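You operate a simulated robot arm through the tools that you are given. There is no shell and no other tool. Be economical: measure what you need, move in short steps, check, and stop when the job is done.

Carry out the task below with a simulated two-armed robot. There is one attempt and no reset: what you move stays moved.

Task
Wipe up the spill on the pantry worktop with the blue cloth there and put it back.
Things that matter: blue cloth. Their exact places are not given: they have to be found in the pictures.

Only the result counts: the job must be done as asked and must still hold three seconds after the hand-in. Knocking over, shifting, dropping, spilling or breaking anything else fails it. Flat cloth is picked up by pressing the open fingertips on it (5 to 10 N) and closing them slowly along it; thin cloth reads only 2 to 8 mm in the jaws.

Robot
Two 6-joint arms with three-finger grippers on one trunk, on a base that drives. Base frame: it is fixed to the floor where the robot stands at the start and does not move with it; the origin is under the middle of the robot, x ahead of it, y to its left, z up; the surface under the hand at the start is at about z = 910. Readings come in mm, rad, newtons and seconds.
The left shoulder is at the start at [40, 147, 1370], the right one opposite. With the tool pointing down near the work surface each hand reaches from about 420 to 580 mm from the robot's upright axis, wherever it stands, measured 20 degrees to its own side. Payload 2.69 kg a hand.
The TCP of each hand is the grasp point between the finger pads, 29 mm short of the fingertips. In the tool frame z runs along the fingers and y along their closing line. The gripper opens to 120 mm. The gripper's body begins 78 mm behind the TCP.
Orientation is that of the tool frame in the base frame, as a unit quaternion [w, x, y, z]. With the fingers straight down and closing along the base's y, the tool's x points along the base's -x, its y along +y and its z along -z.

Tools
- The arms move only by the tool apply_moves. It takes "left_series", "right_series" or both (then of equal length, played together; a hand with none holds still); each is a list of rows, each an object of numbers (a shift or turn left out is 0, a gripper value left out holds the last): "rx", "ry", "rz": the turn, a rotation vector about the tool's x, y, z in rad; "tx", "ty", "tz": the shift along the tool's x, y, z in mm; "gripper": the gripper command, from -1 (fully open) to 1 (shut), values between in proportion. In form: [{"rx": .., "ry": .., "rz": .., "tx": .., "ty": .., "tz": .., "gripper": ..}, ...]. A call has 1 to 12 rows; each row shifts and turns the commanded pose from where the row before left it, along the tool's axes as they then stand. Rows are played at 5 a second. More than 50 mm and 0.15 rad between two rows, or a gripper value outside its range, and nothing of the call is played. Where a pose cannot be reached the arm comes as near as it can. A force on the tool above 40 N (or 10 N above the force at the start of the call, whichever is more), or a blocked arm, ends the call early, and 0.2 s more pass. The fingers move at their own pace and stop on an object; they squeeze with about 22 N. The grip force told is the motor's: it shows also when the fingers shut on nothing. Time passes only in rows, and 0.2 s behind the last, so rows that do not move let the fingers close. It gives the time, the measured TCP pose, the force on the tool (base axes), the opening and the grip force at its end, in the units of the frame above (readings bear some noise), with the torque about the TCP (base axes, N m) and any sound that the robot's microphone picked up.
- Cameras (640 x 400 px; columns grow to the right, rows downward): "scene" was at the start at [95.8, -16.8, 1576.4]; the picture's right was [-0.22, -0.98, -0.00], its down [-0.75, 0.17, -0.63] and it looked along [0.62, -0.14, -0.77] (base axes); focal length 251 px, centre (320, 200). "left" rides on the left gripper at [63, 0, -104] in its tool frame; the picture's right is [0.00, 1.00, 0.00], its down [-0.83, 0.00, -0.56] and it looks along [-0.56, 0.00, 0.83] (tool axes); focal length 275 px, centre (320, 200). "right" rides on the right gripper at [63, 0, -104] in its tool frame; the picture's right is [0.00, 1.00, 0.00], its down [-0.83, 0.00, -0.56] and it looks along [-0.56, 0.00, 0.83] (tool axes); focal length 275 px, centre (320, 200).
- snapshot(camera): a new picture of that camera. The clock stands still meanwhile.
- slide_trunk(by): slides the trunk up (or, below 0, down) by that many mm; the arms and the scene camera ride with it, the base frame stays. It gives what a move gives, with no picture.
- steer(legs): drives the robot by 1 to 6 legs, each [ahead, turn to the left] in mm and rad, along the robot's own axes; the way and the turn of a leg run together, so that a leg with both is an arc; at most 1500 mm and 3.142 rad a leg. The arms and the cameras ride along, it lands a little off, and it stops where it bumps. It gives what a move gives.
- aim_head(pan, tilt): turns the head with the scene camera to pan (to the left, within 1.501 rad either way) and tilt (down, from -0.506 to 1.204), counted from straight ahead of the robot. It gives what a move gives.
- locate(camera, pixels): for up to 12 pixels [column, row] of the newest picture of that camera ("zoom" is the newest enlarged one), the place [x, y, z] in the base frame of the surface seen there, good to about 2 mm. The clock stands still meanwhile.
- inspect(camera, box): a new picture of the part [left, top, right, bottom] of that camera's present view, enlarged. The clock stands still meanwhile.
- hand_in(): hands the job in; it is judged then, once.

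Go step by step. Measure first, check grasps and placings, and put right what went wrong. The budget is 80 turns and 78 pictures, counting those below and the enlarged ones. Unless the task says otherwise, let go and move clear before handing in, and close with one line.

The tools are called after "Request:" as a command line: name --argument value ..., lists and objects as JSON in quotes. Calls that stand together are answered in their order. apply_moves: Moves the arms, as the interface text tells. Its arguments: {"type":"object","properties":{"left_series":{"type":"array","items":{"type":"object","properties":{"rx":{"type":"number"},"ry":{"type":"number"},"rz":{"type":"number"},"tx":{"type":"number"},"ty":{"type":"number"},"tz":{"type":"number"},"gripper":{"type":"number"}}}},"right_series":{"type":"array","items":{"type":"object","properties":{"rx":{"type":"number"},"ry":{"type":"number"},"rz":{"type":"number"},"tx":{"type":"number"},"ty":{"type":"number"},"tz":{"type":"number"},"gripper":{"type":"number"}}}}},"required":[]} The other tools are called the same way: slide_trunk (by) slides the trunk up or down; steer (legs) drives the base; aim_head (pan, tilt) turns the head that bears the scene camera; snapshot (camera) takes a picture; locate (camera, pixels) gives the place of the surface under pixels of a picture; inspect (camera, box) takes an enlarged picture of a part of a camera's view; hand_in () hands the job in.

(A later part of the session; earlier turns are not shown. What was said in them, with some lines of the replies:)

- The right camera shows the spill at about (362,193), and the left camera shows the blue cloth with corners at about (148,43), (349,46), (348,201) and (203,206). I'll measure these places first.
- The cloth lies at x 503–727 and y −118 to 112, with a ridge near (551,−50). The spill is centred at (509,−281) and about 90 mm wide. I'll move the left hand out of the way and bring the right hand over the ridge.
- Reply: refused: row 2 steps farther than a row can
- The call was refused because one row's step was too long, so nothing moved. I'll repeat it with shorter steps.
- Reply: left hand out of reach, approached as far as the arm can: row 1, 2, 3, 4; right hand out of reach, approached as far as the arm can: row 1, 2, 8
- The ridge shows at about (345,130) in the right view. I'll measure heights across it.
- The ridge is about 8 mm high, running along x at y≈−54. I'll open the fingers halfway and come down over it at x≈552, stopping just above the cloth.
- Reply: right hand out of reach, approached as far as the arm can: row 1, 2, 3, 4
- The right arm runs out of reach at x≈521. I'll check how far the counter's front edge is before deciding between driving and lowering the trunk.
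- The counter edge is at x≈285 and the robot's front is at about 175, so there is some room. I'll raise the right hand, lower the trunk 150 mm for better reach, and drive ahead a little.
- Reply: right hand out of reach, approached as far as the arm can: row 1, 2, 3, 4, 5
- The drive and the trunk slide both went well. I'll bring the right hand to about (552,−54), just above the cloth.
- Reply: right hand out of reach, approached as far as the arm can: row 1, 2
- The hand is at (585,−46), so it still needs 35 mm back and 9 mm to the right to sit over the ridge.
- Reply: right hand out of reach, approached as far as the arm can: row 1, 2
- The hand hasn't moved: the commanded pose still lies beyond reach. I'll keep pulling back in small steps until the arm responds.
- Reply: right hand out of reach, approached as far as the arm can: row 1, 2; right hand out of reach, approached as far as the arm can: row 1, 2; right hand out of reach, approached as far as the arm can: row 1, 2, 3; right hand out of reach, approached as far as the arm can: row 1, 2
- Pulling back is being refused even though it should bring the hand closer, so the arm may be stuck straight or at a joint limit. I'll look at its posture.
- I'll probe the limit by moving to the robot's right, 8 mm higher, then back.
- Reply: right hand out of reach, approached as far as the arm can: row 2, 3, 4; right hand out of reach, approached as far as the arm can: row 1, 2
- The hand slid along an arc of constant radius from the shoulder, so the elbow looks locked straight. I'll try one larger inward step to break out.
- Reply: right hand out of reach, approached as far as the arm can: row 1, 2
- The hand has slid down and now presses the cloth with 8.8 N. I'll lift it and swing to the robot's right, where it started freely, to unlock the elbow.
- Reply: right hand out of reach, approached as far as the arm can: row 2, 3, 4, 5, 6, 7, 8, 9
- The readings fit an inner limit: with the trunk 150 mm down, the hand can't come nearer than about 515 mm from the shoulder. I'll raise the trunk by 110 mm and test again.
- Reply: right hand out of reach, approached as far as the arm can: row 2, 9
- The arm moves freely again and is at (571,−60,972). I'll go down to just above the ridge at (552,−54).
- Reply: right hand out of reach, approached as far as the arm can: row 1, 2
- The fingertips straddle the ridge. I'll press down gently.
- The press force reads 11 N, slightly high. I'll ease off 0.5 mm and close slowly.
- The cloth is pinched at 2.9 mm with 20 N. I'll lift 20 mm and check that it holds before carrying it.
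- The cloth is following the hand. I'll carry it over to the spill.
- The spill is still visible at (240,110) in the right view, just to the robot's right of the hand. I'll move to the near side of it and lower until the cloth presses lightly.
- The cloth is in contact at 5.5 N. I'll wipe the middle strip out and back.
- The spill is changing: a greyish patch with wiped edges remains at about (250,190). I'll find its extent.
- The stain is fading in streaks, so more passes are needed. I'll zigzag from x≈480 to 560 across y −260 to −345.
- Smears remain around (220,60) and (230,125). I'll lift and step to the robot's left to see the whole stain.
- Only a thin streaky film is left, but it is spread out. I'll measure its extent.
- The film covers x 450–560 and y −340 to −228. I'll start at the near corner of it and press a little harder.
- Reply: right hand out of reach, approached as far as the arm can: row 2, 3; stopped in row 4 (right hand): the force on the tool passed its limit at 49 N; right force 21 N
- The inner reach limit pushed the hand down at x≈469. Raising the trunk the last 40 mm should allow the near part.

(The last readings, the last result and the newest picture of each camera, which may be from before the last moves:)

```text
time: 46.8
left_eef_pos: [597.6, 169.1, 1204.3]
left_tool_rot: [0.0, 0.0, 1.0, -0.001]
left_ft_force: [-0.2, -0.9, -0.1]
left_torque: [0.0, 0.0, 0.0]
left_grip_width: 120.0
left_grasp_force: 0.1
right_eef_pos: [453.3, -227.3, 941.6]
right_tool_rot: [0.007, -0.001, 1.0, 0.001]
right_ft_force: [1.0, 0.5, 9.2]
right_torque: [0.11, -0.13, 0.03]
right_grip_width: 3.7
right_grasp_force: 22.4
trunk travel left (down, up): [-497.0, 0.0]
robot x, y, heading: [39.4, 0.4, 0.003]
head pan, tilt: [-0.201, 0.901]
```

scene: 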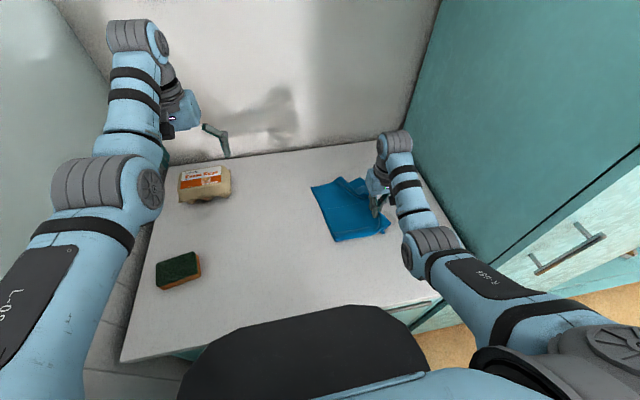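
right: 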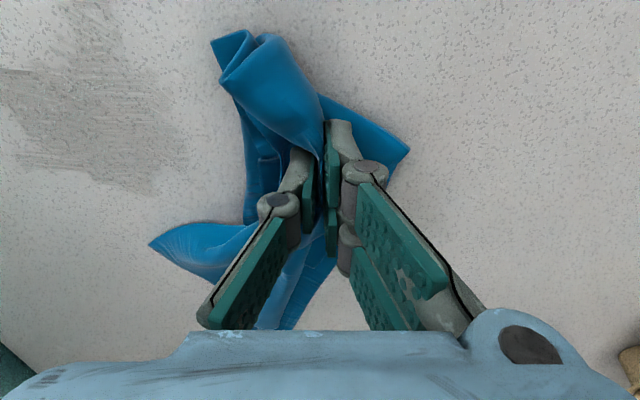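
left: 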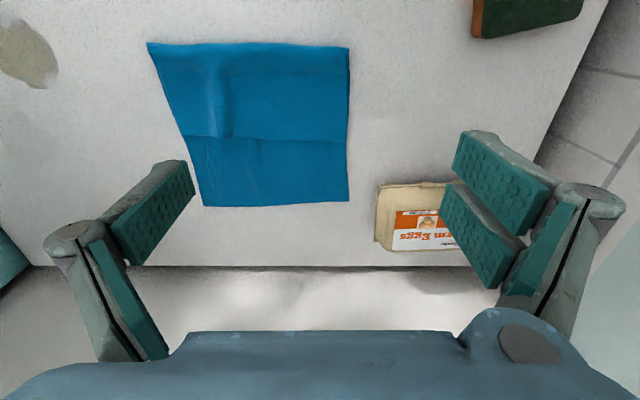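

That reached (453,−227) with 9 N of contact. I'll zigzag with finer spacing.

Request:
apply_moves --right_series '[{"ty": -28, "tx": -2}, {"ty": -28, "tx": -2}, {"ty": -28, "tx": -2}, {"ty": -28, "tx": -2}, {"ty": 28, "tx": -2}, {"ty": 28, "tx": -2}, {"ty": 28, "tx": -2}, {"ty": 28, "tx": -2}, {"ty": -28, "tx": -2}, {"ty": -28, "tx": -2}, {"ty": -28, "tx": -2}, {"ty": -28, "tx": -2}]'

Request:
apply_moves --right_series '[{"ty": 28, "tx": -2}, {"ty": 28, "tx": -2}, {"ty": 28, "tx": -2}, {"ty": 28, "tx": -2}, {"ty": -28, "tx": -2}, {"ty": -28, "tx": -2}, {"ty": -28, "tx": -2}, {"ty": -28, "tx": -2}, {"ty": 28, "tx": -2}, {"ty": 28, "tx": -2}, {"ty": 28, "tx": -2}, {"ty": 28, "tx": -2}]'

Request:
apply_moves --right_series '[{"ty": -28, "tx": -2}, {"ty": -28, "tx": -2}, {"ty": -28, "tx": -2}, {"ty": -28, "tx": -2}, {"ty": 28, "tx": -2}, {"ty": 28, "tx": -2}, {"ty": 28, "tx": -2}, {"ty": 28, "tx": -2}, {"ty": -28, "tx": -2}, {"ty": -28, "tx": -2}, {"ty": -28, "tx": -2}, {"ty": -28, "tx": -2}]'

Request:
snapshot --camera "right"

```text
time: 49.4
left_eef_pos: [598.4, 170.0, 1205.1]
left_tool_rot: [0.0, 0.0, 1.0, 0.0]
left_ft_force: [0.4, 0.6, 0.4]
left_torque: [0.0, 0.0, 0.03]
left_grip_width: 120.1
left_grasp_force: 0.0
right_eef_pos: [478.1, -338.0, 941.5]
right_tool_rot: [0.007, -0.002, 1.0, 0.001]
right_ft_force: [0.3, 1.2, 7.5]
right_torque: [-0.1, -0.02, 0.04]
right_grip_width: 3.7
right_grasp_force: 24.5
trunk travel left (down, up): [-497.0, 0.0]
robot x, y, heading: [39.8, -0.0, 0.005]
head pan, tilt: [-0.201, 0.901]
```

```text
time: 52.0
left_eef_pos: [597.6, 169.6, 1204.4]
left_tool_rot: [0.0, 0.0, 1.0, 0.0]
left_ft_force: [0.5, -0.8, -1.0]
left_torque: [0.0, -0.05, -0.01]
left_grip_width: 119.8
left_grasp_force: 0.1
right_eef_pos: [501.3, -228.0, 942.0]
right_tool_rot: [0.005, -0.001, 1.0, 0.0]
right_ft_force: [-0.8, -0.3, 3.8]
right_torque: [-0.05, 0.0, 0.02]
right_grip_width: 3.3
right_grasp_force: 20.0
trunk travel left (down, up): [-497.0, 0.0]
robot x, y, heading: [40.7, 0.2, -0.001]
head pan, tilt: [-0.201, 0.901]
```

```text
time: 54.6
left_eef_pos: [597.9, 169.4, 1204.0]
left_tool_rot: [0.0, -0.001, 1.0, 0.0]
left_ft_force: [1.0, 0.2, -1.8]
left_torque: [0.0, 0.0, 0.01]
left_grip_width: 120.1
left_grasp_force: 0.1
right_eef_pos: [527.0, -339.5, 942.4]
right_tool_rot: [0.006, -0.001, 1.0, 0.001]
right_ft_force: [-0.3, 0.5, 3.3]
right_torque: [-0.05, -0.02, 0.03]
right_grip_width: 2.8
right_grasp_force: 19.8
trunk travel left (down, up): [-497.0, 0.0]
robot x, y, heading: [42.2, -2.5, 0.002]
head pan, tilt: [-0.201, 0.901]
```

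```text
52 pictures are left
```

right: 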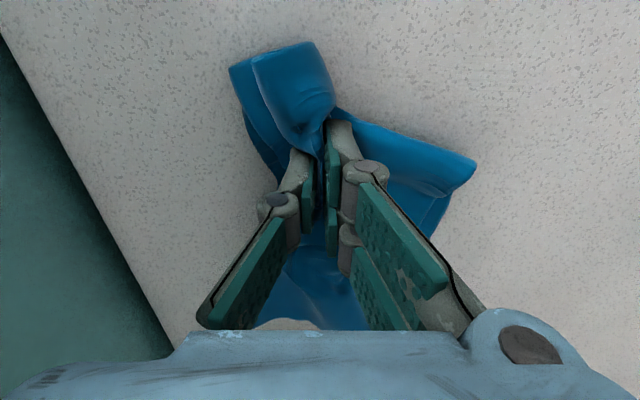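

The near part looks clean. Contact has eased to 3 N, so I'll press 1 mm more and continue over the far part.

Request:
apply_moves --right_series '[{"tz": 1, "ty": 28, "tx": -2}, {"ty": 28, "tx": -2}, {"ty": 28, "tx": -2}, {"ty": 28, "tx": -2}, {"ty": -28, "tx": -2}, {"ty": -28, "tx": -2}, {"ty": -28, "tx": -2}, {"ty": -28, "tx": -2}, {"ty": 28, "tx": -2}, {"ty": 28, "tx": -2}, {"ty": 28, "tx": -2}, {"ty": 28, "tx": -2}]'

Request:
apply_moves --right_series '[{"ty": -28, "tx": -3}, {"ty": -28, "tx": -2}, {"ty": -28, "tx": -2}, {"ty": -28, "tx": -2}, {"ty": 28, "tx": -2}, {"ty": 28, "tx": -2}, {"ty": 28, "tx": -2}, {"ty": 28, "tx": -2}, {"ty": 0, "tz": -20}, {"ty": 30, "tx": 10}, {"ty": 30, "tx": 10}, {"ty": 30, "tx": 10}]'

Request:
inspect --camera "right" --box '[0, 0, 320, 200]'

Request:
snapshot --camera "scene"

```text
time: 57.2
left_eef_pos: [598.2, 170.8, 1203.1]
left_tool_rot: [0.0, 0.0, 1.0, -0.001]
left_ft_force: [0.2, 0.6, 0.6]
left_torque: [0.0, -0.01, 0.01]
left_grip_width: 119.8
left_grasp_force: 0.0
right_eef_pos: [549.0, -227.9, 942.3]
right_tool_rot: [0.008, -0.001, 1.0, 0.0]
right_ft_force: [0.0, -0.8, 5.4]
right_torque: [-0.2, -0.01, -0.01]
right_grip_width: 3.2
right_grasp_force: 23.5
trunk travel left (down, up): [-497.0, 0.0]
robot x, y, heading: [38.6, -1.4, -0.0]
head pan, tilt: [-0.201, 0.901]
```

```text
time: 59.8
left_eef_pos: [598.6, 170.4, 1203.5]
left_tool_rot: [0.0, -0.001, 1.0, 0.0]
left_ft_force: [-0.1, -0.1, 0.4]
left_torque: [-0.01, -0.03, -0.03]
left_grip_width: 119.9
left_grasp_force: 0.0
right_eef_pos: [535.5, -136.2, 961.5]
right_tool_rot: [0.006, -0.002, 1.0, 0.0]
right_ft_force: [0.4, 1.4, 0.8]
right_torque: [0.06, 0.03, -0.01]
right_grip_width: 2.6
right_grasp_force: 21.3
trunk travel left (down, up): [-497.0, 0.0]
robot x, y, heading: [41.4, 0.6, -0.001]
head pan, tilt: [-0.201, 0.901]
```

```text
2.00 times, centred on (160, 100) of right
```

zoom: 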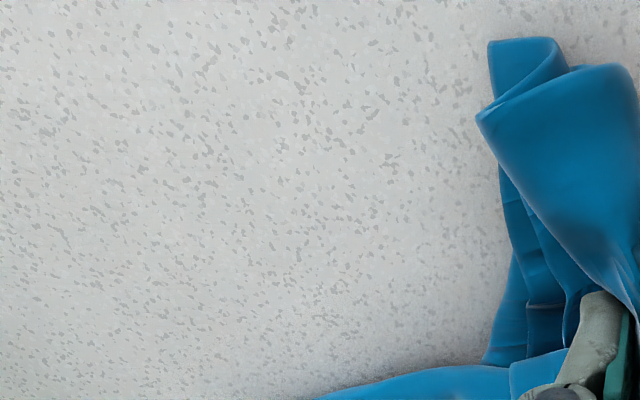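

```text
50 pictures are left
```

scene: 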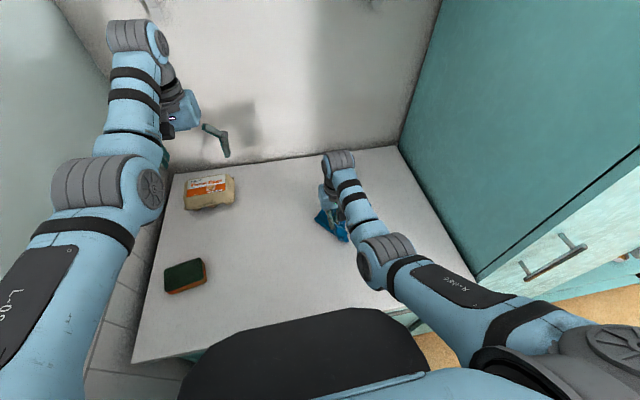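

The worktop is clean in the enlarged view. Next I'll lift the cloth, carry it back towards its old place (centre about (613,−4)) and lower it there.

Request:
apply_moves --right_series '[{"tz": -35}, {"tz": -35}, {"tz": -35}, {"ty": 25, "tx": -8}, {"ty": 25, "tx": -8}, {"ty": 25, "tx": -8}, {"ty": 25, "tx": -8}, {"ty": 15, "tx": -8}, {}, {}]'

Request:
snapshot --camera "scene"

Request:
snapshot --camera "right"

Request:
snapshot --camera "left"

```text
time: 62.0
left_eef_pos: [599.4, 169.0, 1203.4]
left_tool_rot: [0.0, 0.0, 1.0, 0.0]
left_ft_force: [1.1, 0.1, -0.3]
left_torque: [0.0, 0.04, 0.01]
left_grip_width: 120.0
left_grasp_force: 0.0
right_eef_pos: [577.5, -26.0, 1061.5]
right_tool_rot: [0.006, -0.002, 1.0, 0.0]
right_ft_force: [0.7, 2.1, -1.1]
right_torque: [0.05, 0.02, 0.0]
right_grip_width: 3.9
right_grasp_force: 21.8
right hand out of reach, approached as far as the arm can: row 3, 8
trunk travel left (down, up): [-497.0, 0.0]
robot x, y, heading: [38.1, -0.0, -0.001]
head pan, tilt: [-0.201, 0.901]
```

```text
49 pictures are left
```

scene: 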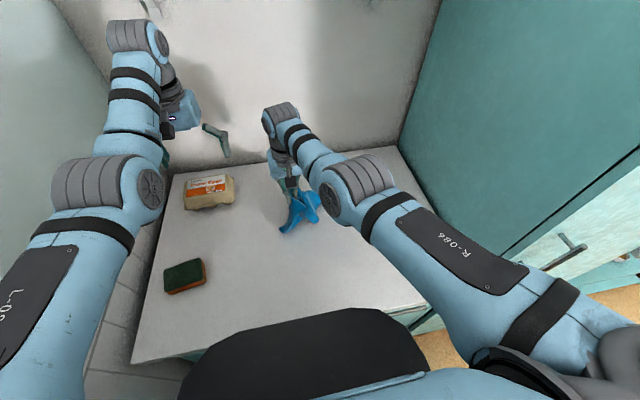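

```text
48 pictures are left
```

right: 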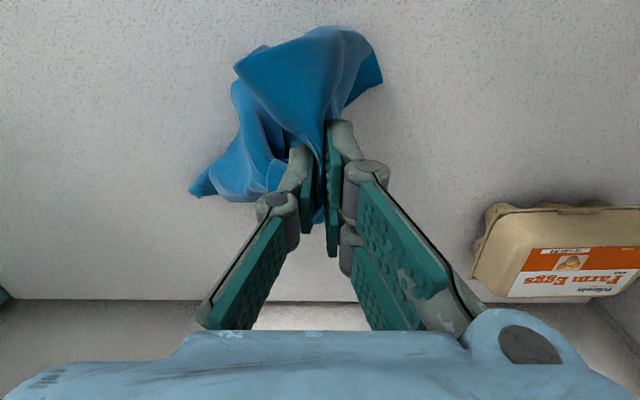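

```text
47 pictures are left
```

left: 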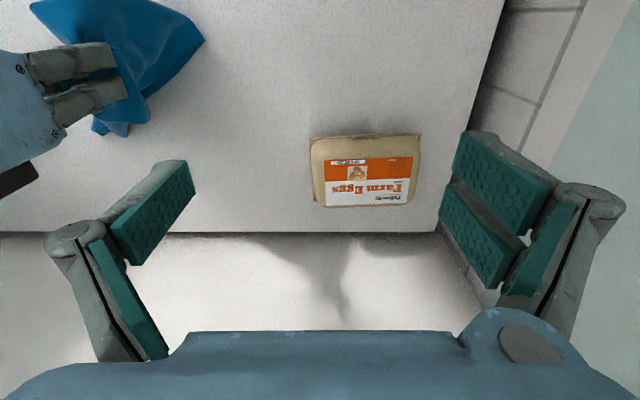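

The cloth hangs freely and the counter below is clean. Before turning the robot to the left for better reach, I'll check how far the left wall is.

Request:
locate --camera "left" --pixels '[[620, 120], [560, 60], [495, 60], [630, 260], [320, 140], [415, 200]]'

Request:
locate --camera "scene" --pixels '[[40, 60], [60, 180], [20, 130], [210, 190], [185, 275]]'

```text
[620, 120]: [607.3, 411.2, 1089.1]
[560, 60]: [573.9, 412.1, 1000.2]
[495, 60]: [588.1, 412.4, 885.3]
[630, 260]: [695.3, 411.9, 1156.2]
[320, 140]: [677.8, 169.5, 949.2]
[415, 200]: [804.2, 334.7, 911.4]
```

```text
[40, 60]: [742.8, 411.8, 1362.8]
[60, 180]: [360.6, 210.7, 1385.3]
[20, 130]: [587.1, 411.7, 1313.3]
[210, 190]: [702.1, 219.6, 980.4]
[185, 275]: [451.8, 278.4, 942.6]
```

The wall is at y≈412, which leaves room for a 0.2 rad left turn. I'll turn.

Request:
steer --legs '[[0, 0.2]]'

```text
time: 63.2
left_eef_pos: [556.0, 276.0, 1204.0]
left_tool_rot: [0.0, -0.1, 0.995, 0.001]
left_ft_force: [0.5, 0.2, 0.7]
left_torque: [0.02, -0.01, -0.02]
left_grip_width: 120.0
left_grasp_force: 0.1
right_eef_pos: [572.2, 80.8, 1060.9]
right_tool_rot: [0.006, -0.102, 0.995, 0.002]
right_ft_force: [0.3, -0.8, -0.6]
right_torque: [0.0, 0.05, -0.02]
right_grip_width: 3.9
right_grasp_force: 24.1
trunk travel left (down, up): [-497.0, 0.0]
robot x, y, heading: [41.1, -2.7, 0.201]
head pan, tilt: [-0.201, 0.901]
```

The hand is at (572,81,1061). I'll lower it straight down, then drag towards (550,−45) so the cloth trails out to the left and far side.

Request:
apply_moves --right_series '[{"tz": 25}, {"tz": 25}, {"tz": 25}, {"tz": 20}, {"tz": 10}, {}]'

Request:
apply_moves --right_series '[{"ty": -15, "tx": 5}, {"ty": -15, "tx": 5}, {"ty": -15, "tx": 5}, {"ty": -15, "tx": 5}, {"ty": -15, "tx": 5}, {"ty": -15, "tx": 5}, {"ty": -15, "tx": 5}, {"ty": -13, "tx": 5}, {}]'

Request:
snapshot --camera "right"

Request:
snapshot --camera "left"

```text
time: 64.6
left_eef_pos: [554.4, 278.0, 1203.8]
left_tool_rot: [0.0, -0.1, 0.995, 0.0]
left_ft_force: [0.9, 0.3, 0.5]
left_torque: [-0.02, -0.01, -0.03]
left_grip_width: 120.2
left_grasp_force: 0.1
right_eef_pos: [551.8, 62.9, 964.7]
right_tool_rot: [0.005, -0.102, 0.995, 0.001]
right_ft_force: [0.1, -0.2, 0.6]
right_torque: [-0.12, -0.07, -0.03]
right_grip_width: 2.9
right_grasp_force: 22.1
right hand out of reach, approached as far as the arm can: row 1, 2, 3, 4
trunk travel left (down, up): [-497.0, 0.0]
robot x, y, heading: [41.0, 0.5, 0.207]
head pan, tilt: [-0.201, 0.901]
```

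```text
time: 66.6
left_eef_pos: [553.2, 277.8, 1204.6]
left_tool_rot: [0.001, -0.102, 0.995, 0.0]
left_ft_force: [-0.1, 0.6, -0.7]
left_torque: [0.01, 0.01, 0.0]
left_grip_width: 119.9
left_grasp_force: 0.1
right_eef_pos: [586.6, -37.9, 941.7]
right_tool_rot: [0.005, -0.103, 0.995, 0.0]
right_ft_force: [0.1, 0.9, 5.1]
right_torque: [0.03, -0.05, 0.0]
right_grip_width: 3.9
right_grasp_force: 23.9
right hand out of reach, approached as far as the arm can: row 1, 2, 3, 4, 5, 6, 7, 8
trunk travel left (down, up): [-497.0, 0.0]
robot x, y, heading: [38.8, -1.8, 0.2]
head pan, tilt: [-0.201, 0.901]
```

```text
46 pictures are left
```

right: 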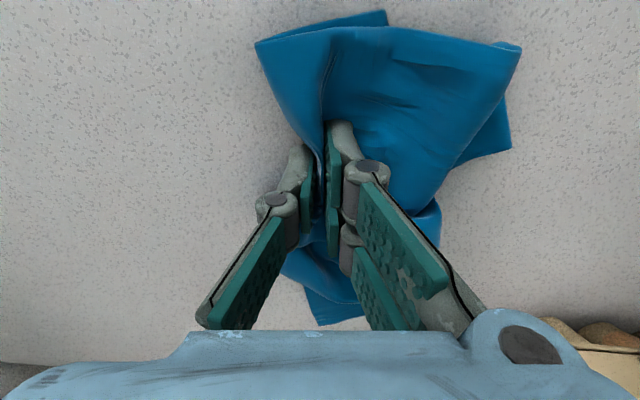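

```text
45 pictures are left
```

left: 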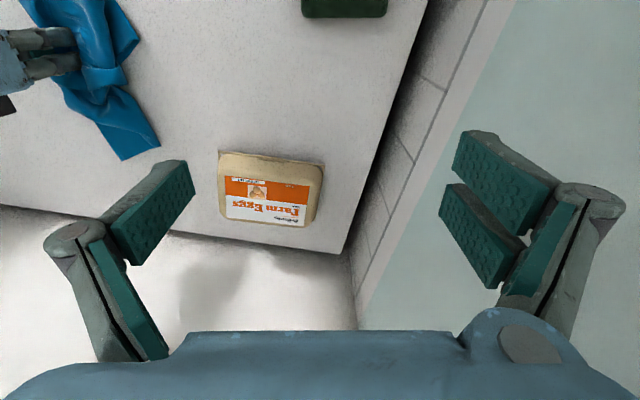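

The hand is at (587,−38) and the cloth has partly spread. I'll measure its extent.

Request:
locate --camera "right" --pixels '[[384, 18], [515, 50], [505, 143], [340, 315], [262, 48], [435, 235], [400, 90]]'

Request:
locate --camera "left" --pixels '[[30, 10], [130, 40], [120, 155], [155, 145], [60, 95], [90, 60]]'

```text
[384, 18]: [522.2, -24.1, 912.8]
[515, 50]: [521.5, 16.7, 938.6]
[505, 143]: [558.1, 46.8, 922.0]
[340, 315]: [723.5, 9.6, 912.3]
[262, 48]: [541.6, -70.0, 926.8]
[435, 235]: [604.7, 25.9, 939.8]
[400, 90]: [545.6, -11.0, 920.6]
```

```text
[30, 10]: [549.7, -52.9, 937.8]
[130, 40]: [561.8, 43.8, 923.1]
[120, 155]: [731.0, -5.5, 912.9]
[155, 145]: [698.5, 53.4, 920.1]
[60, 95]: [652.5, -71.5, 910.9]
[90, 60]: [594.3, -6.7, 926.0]
```

The cloth now spans x 522–731 and y −72 to 53, centred near (607,−5), which is close to its original place. I'll release and rise straight up.

Request:
apply_moves --right_series '[{"gripper": 0.8}, {"gripper": 0.6}, {"gripper": 0.4}, {}, {"tz": -10}, {"tz": -20}, {"tz": -30}, {"tz": -30}, {}]'

Request:
snapshot --camera "right"

Request:
snapshot --camera "scene"

```text
time: 68.6
left_eef_pos: [554.4, 277.5, 1204.2]
left_tool_rot: [0.001, -0.1, 0.995, 0.0]
left_ft_force: [0.0, -1.0, 0.4]
left_torque: [0.0, 0.0, -0.02]
left_grip_width: 120.2
left_grasp_force: 0.2
right_eef_pos: [613.6, -27.7, 1023.5]
right_tool_rot: [0.005, -0.102, 0.995, 0.002]
right_ft_force: [0.0, 0.7, 0.9]
right_torque: [-0.02, -0.01, -0.01]
right_grip_width: 36.1
right_grasp_force: 0.1
right hand out of reach, approached as far as the arm can: row 5, 6, 7, 8
trunk travel left (down, up): [-497.0, 0.0]
robot x, y, heading: [38.4, 1.5, 0.202]
head pan, tilt: [-0.201, 0.901]
```

```text
44 pictures are left
```

right: 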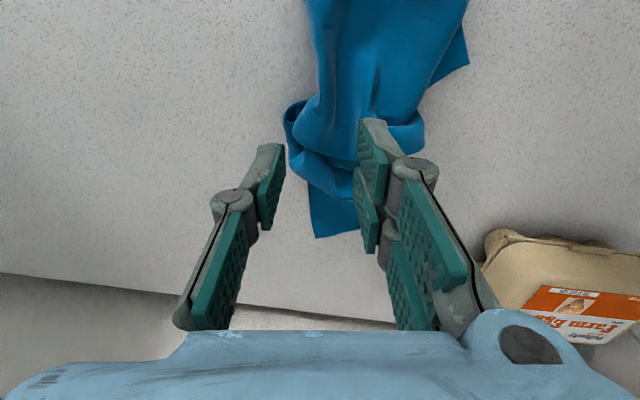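

```text
43 pictures are left
```

scene: 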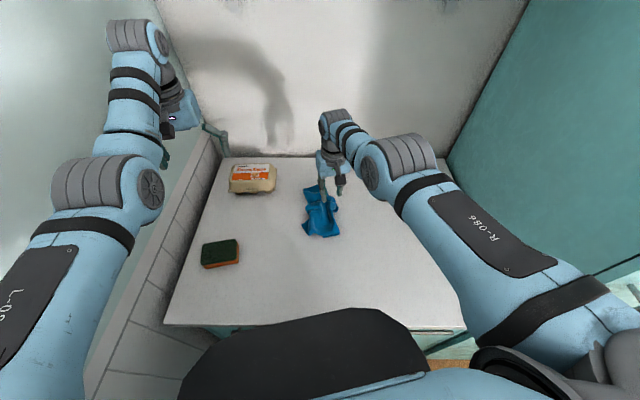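

The cloth is released. I'll swing the right hand clear to the robot's right to see the cloth and the spill area unobstructed.

Request:
apply_moves --right_series '[{"ty": -40, "tx": 10}, {"ty": -40, "tx": 15}, {"ty": -40, "tx": 15}, {"ty": -40, "tx": 15}, {"ty": -40, "tx": 15}, {"tx": 30}, {"tx": 30}, {}]'

Request:
snapshot --camera "right"

Request:
inspect --camera "scene" --box '[200, 140, 460, 302]'

```text
time: 70.4
left_eef_pos: [554.3, 277.6, 1204.2]
left_tool_rot: [0.0, -0.101, 0.995, -0.001]
left_ft_force: [0.5, 0.1, 0.4]
left_torque: [0.0, -0.02, -0.01]
left_grip_width: 119.9
left_grasp_force: 0.1
right_eef_pos: [630.0, -250.0, 989.7]
right_tool_rot: [0.004, -0.103, 0.995, 0.002]
right_ft_force: [0.3, -0.3, -0.1]
right_torque: [0.01, -0.03, 0.02]
right_grip_width: 36.2
right_grasp_force: 0.0
right hand out of reach, approached as far as the arm can: row 1, 2, 3, 4, 5, 6, 7
trunk travel left (down, up): [-497.0, 0.0]
robot x, y, heading: [39.7, 0.4, 0.205]
head pan, tilt: [-0.201, 0.901]
```

```text
42 pictures are left
```

right: 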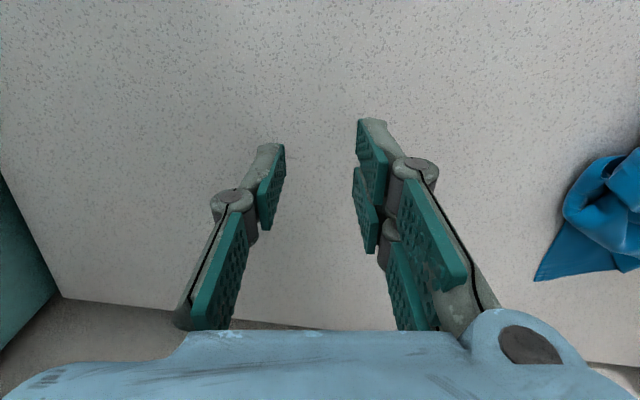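

```text
2.46 times, centred on (330, 221) of scene
```

zoom: 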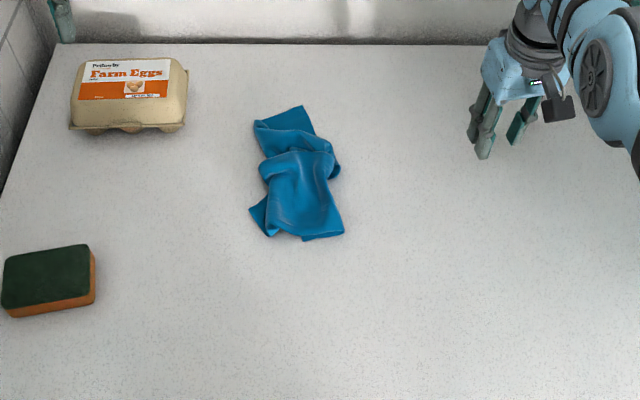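

The worktop looks clean. I'll check the cloth's centre and take a close look at the wiped area, especially the faint mark near (290,157).

Request:
locate --camera "zoom" --pixels '[[300, 108], [258, 125], [335, 165], [340, 235], [252, 210], [298, 175], [300, 205], [290, 130], [85, 125], [180, 125], [10, 310], [95, 300]]'

Request:
inspect --camera "right" --box '[180, 0, 500, 200]'

Request:
inspect --camera "scene" --box '[350, 170, 470, 245]'

```text
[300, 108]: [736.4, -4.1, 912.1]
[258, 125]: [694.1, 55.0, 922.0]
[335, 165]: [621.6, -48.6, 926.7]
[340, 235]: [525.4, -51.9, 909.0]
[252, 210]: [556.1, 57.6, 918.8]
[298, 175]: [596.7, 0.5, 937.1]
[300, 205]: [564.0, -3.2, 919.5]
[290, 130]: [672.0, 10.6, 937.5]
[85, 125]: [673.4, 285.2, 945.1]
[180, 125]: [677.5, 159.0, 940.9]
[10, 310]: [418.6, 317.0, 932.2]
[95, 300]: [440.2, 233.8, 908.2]
```

```text
2.00 times, centred on (340, 100) of right
```

zoom: 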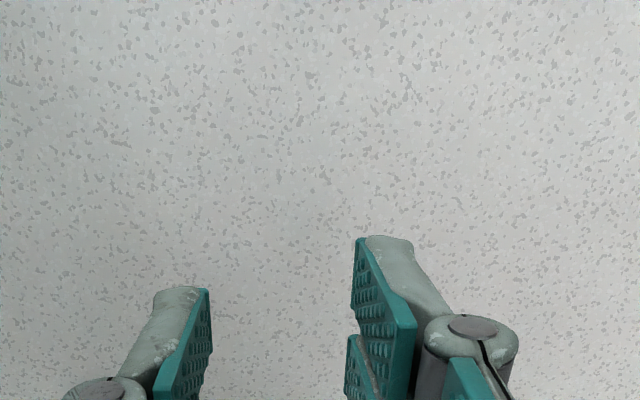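

```text
5.33 times, centred on (410, 208) of scene
```

zoom: 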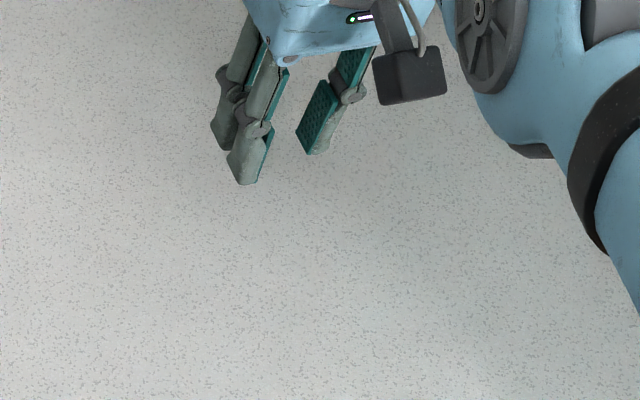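

The wiped area shows no residue in either close-up. The cloth lies at its old place, with its centre at about (617,2) against (613,−4) before. The eggs and sponge look undisturbed and both hands are clear, so I'll hand in.

Request:
hand_in

```text
The job is handed in.
```

I wiped up the spill, and the close-up pictures show no residue. The blue cloth is back within about 10 mm of its original spot, but bunched up rather than spread flat as it was.
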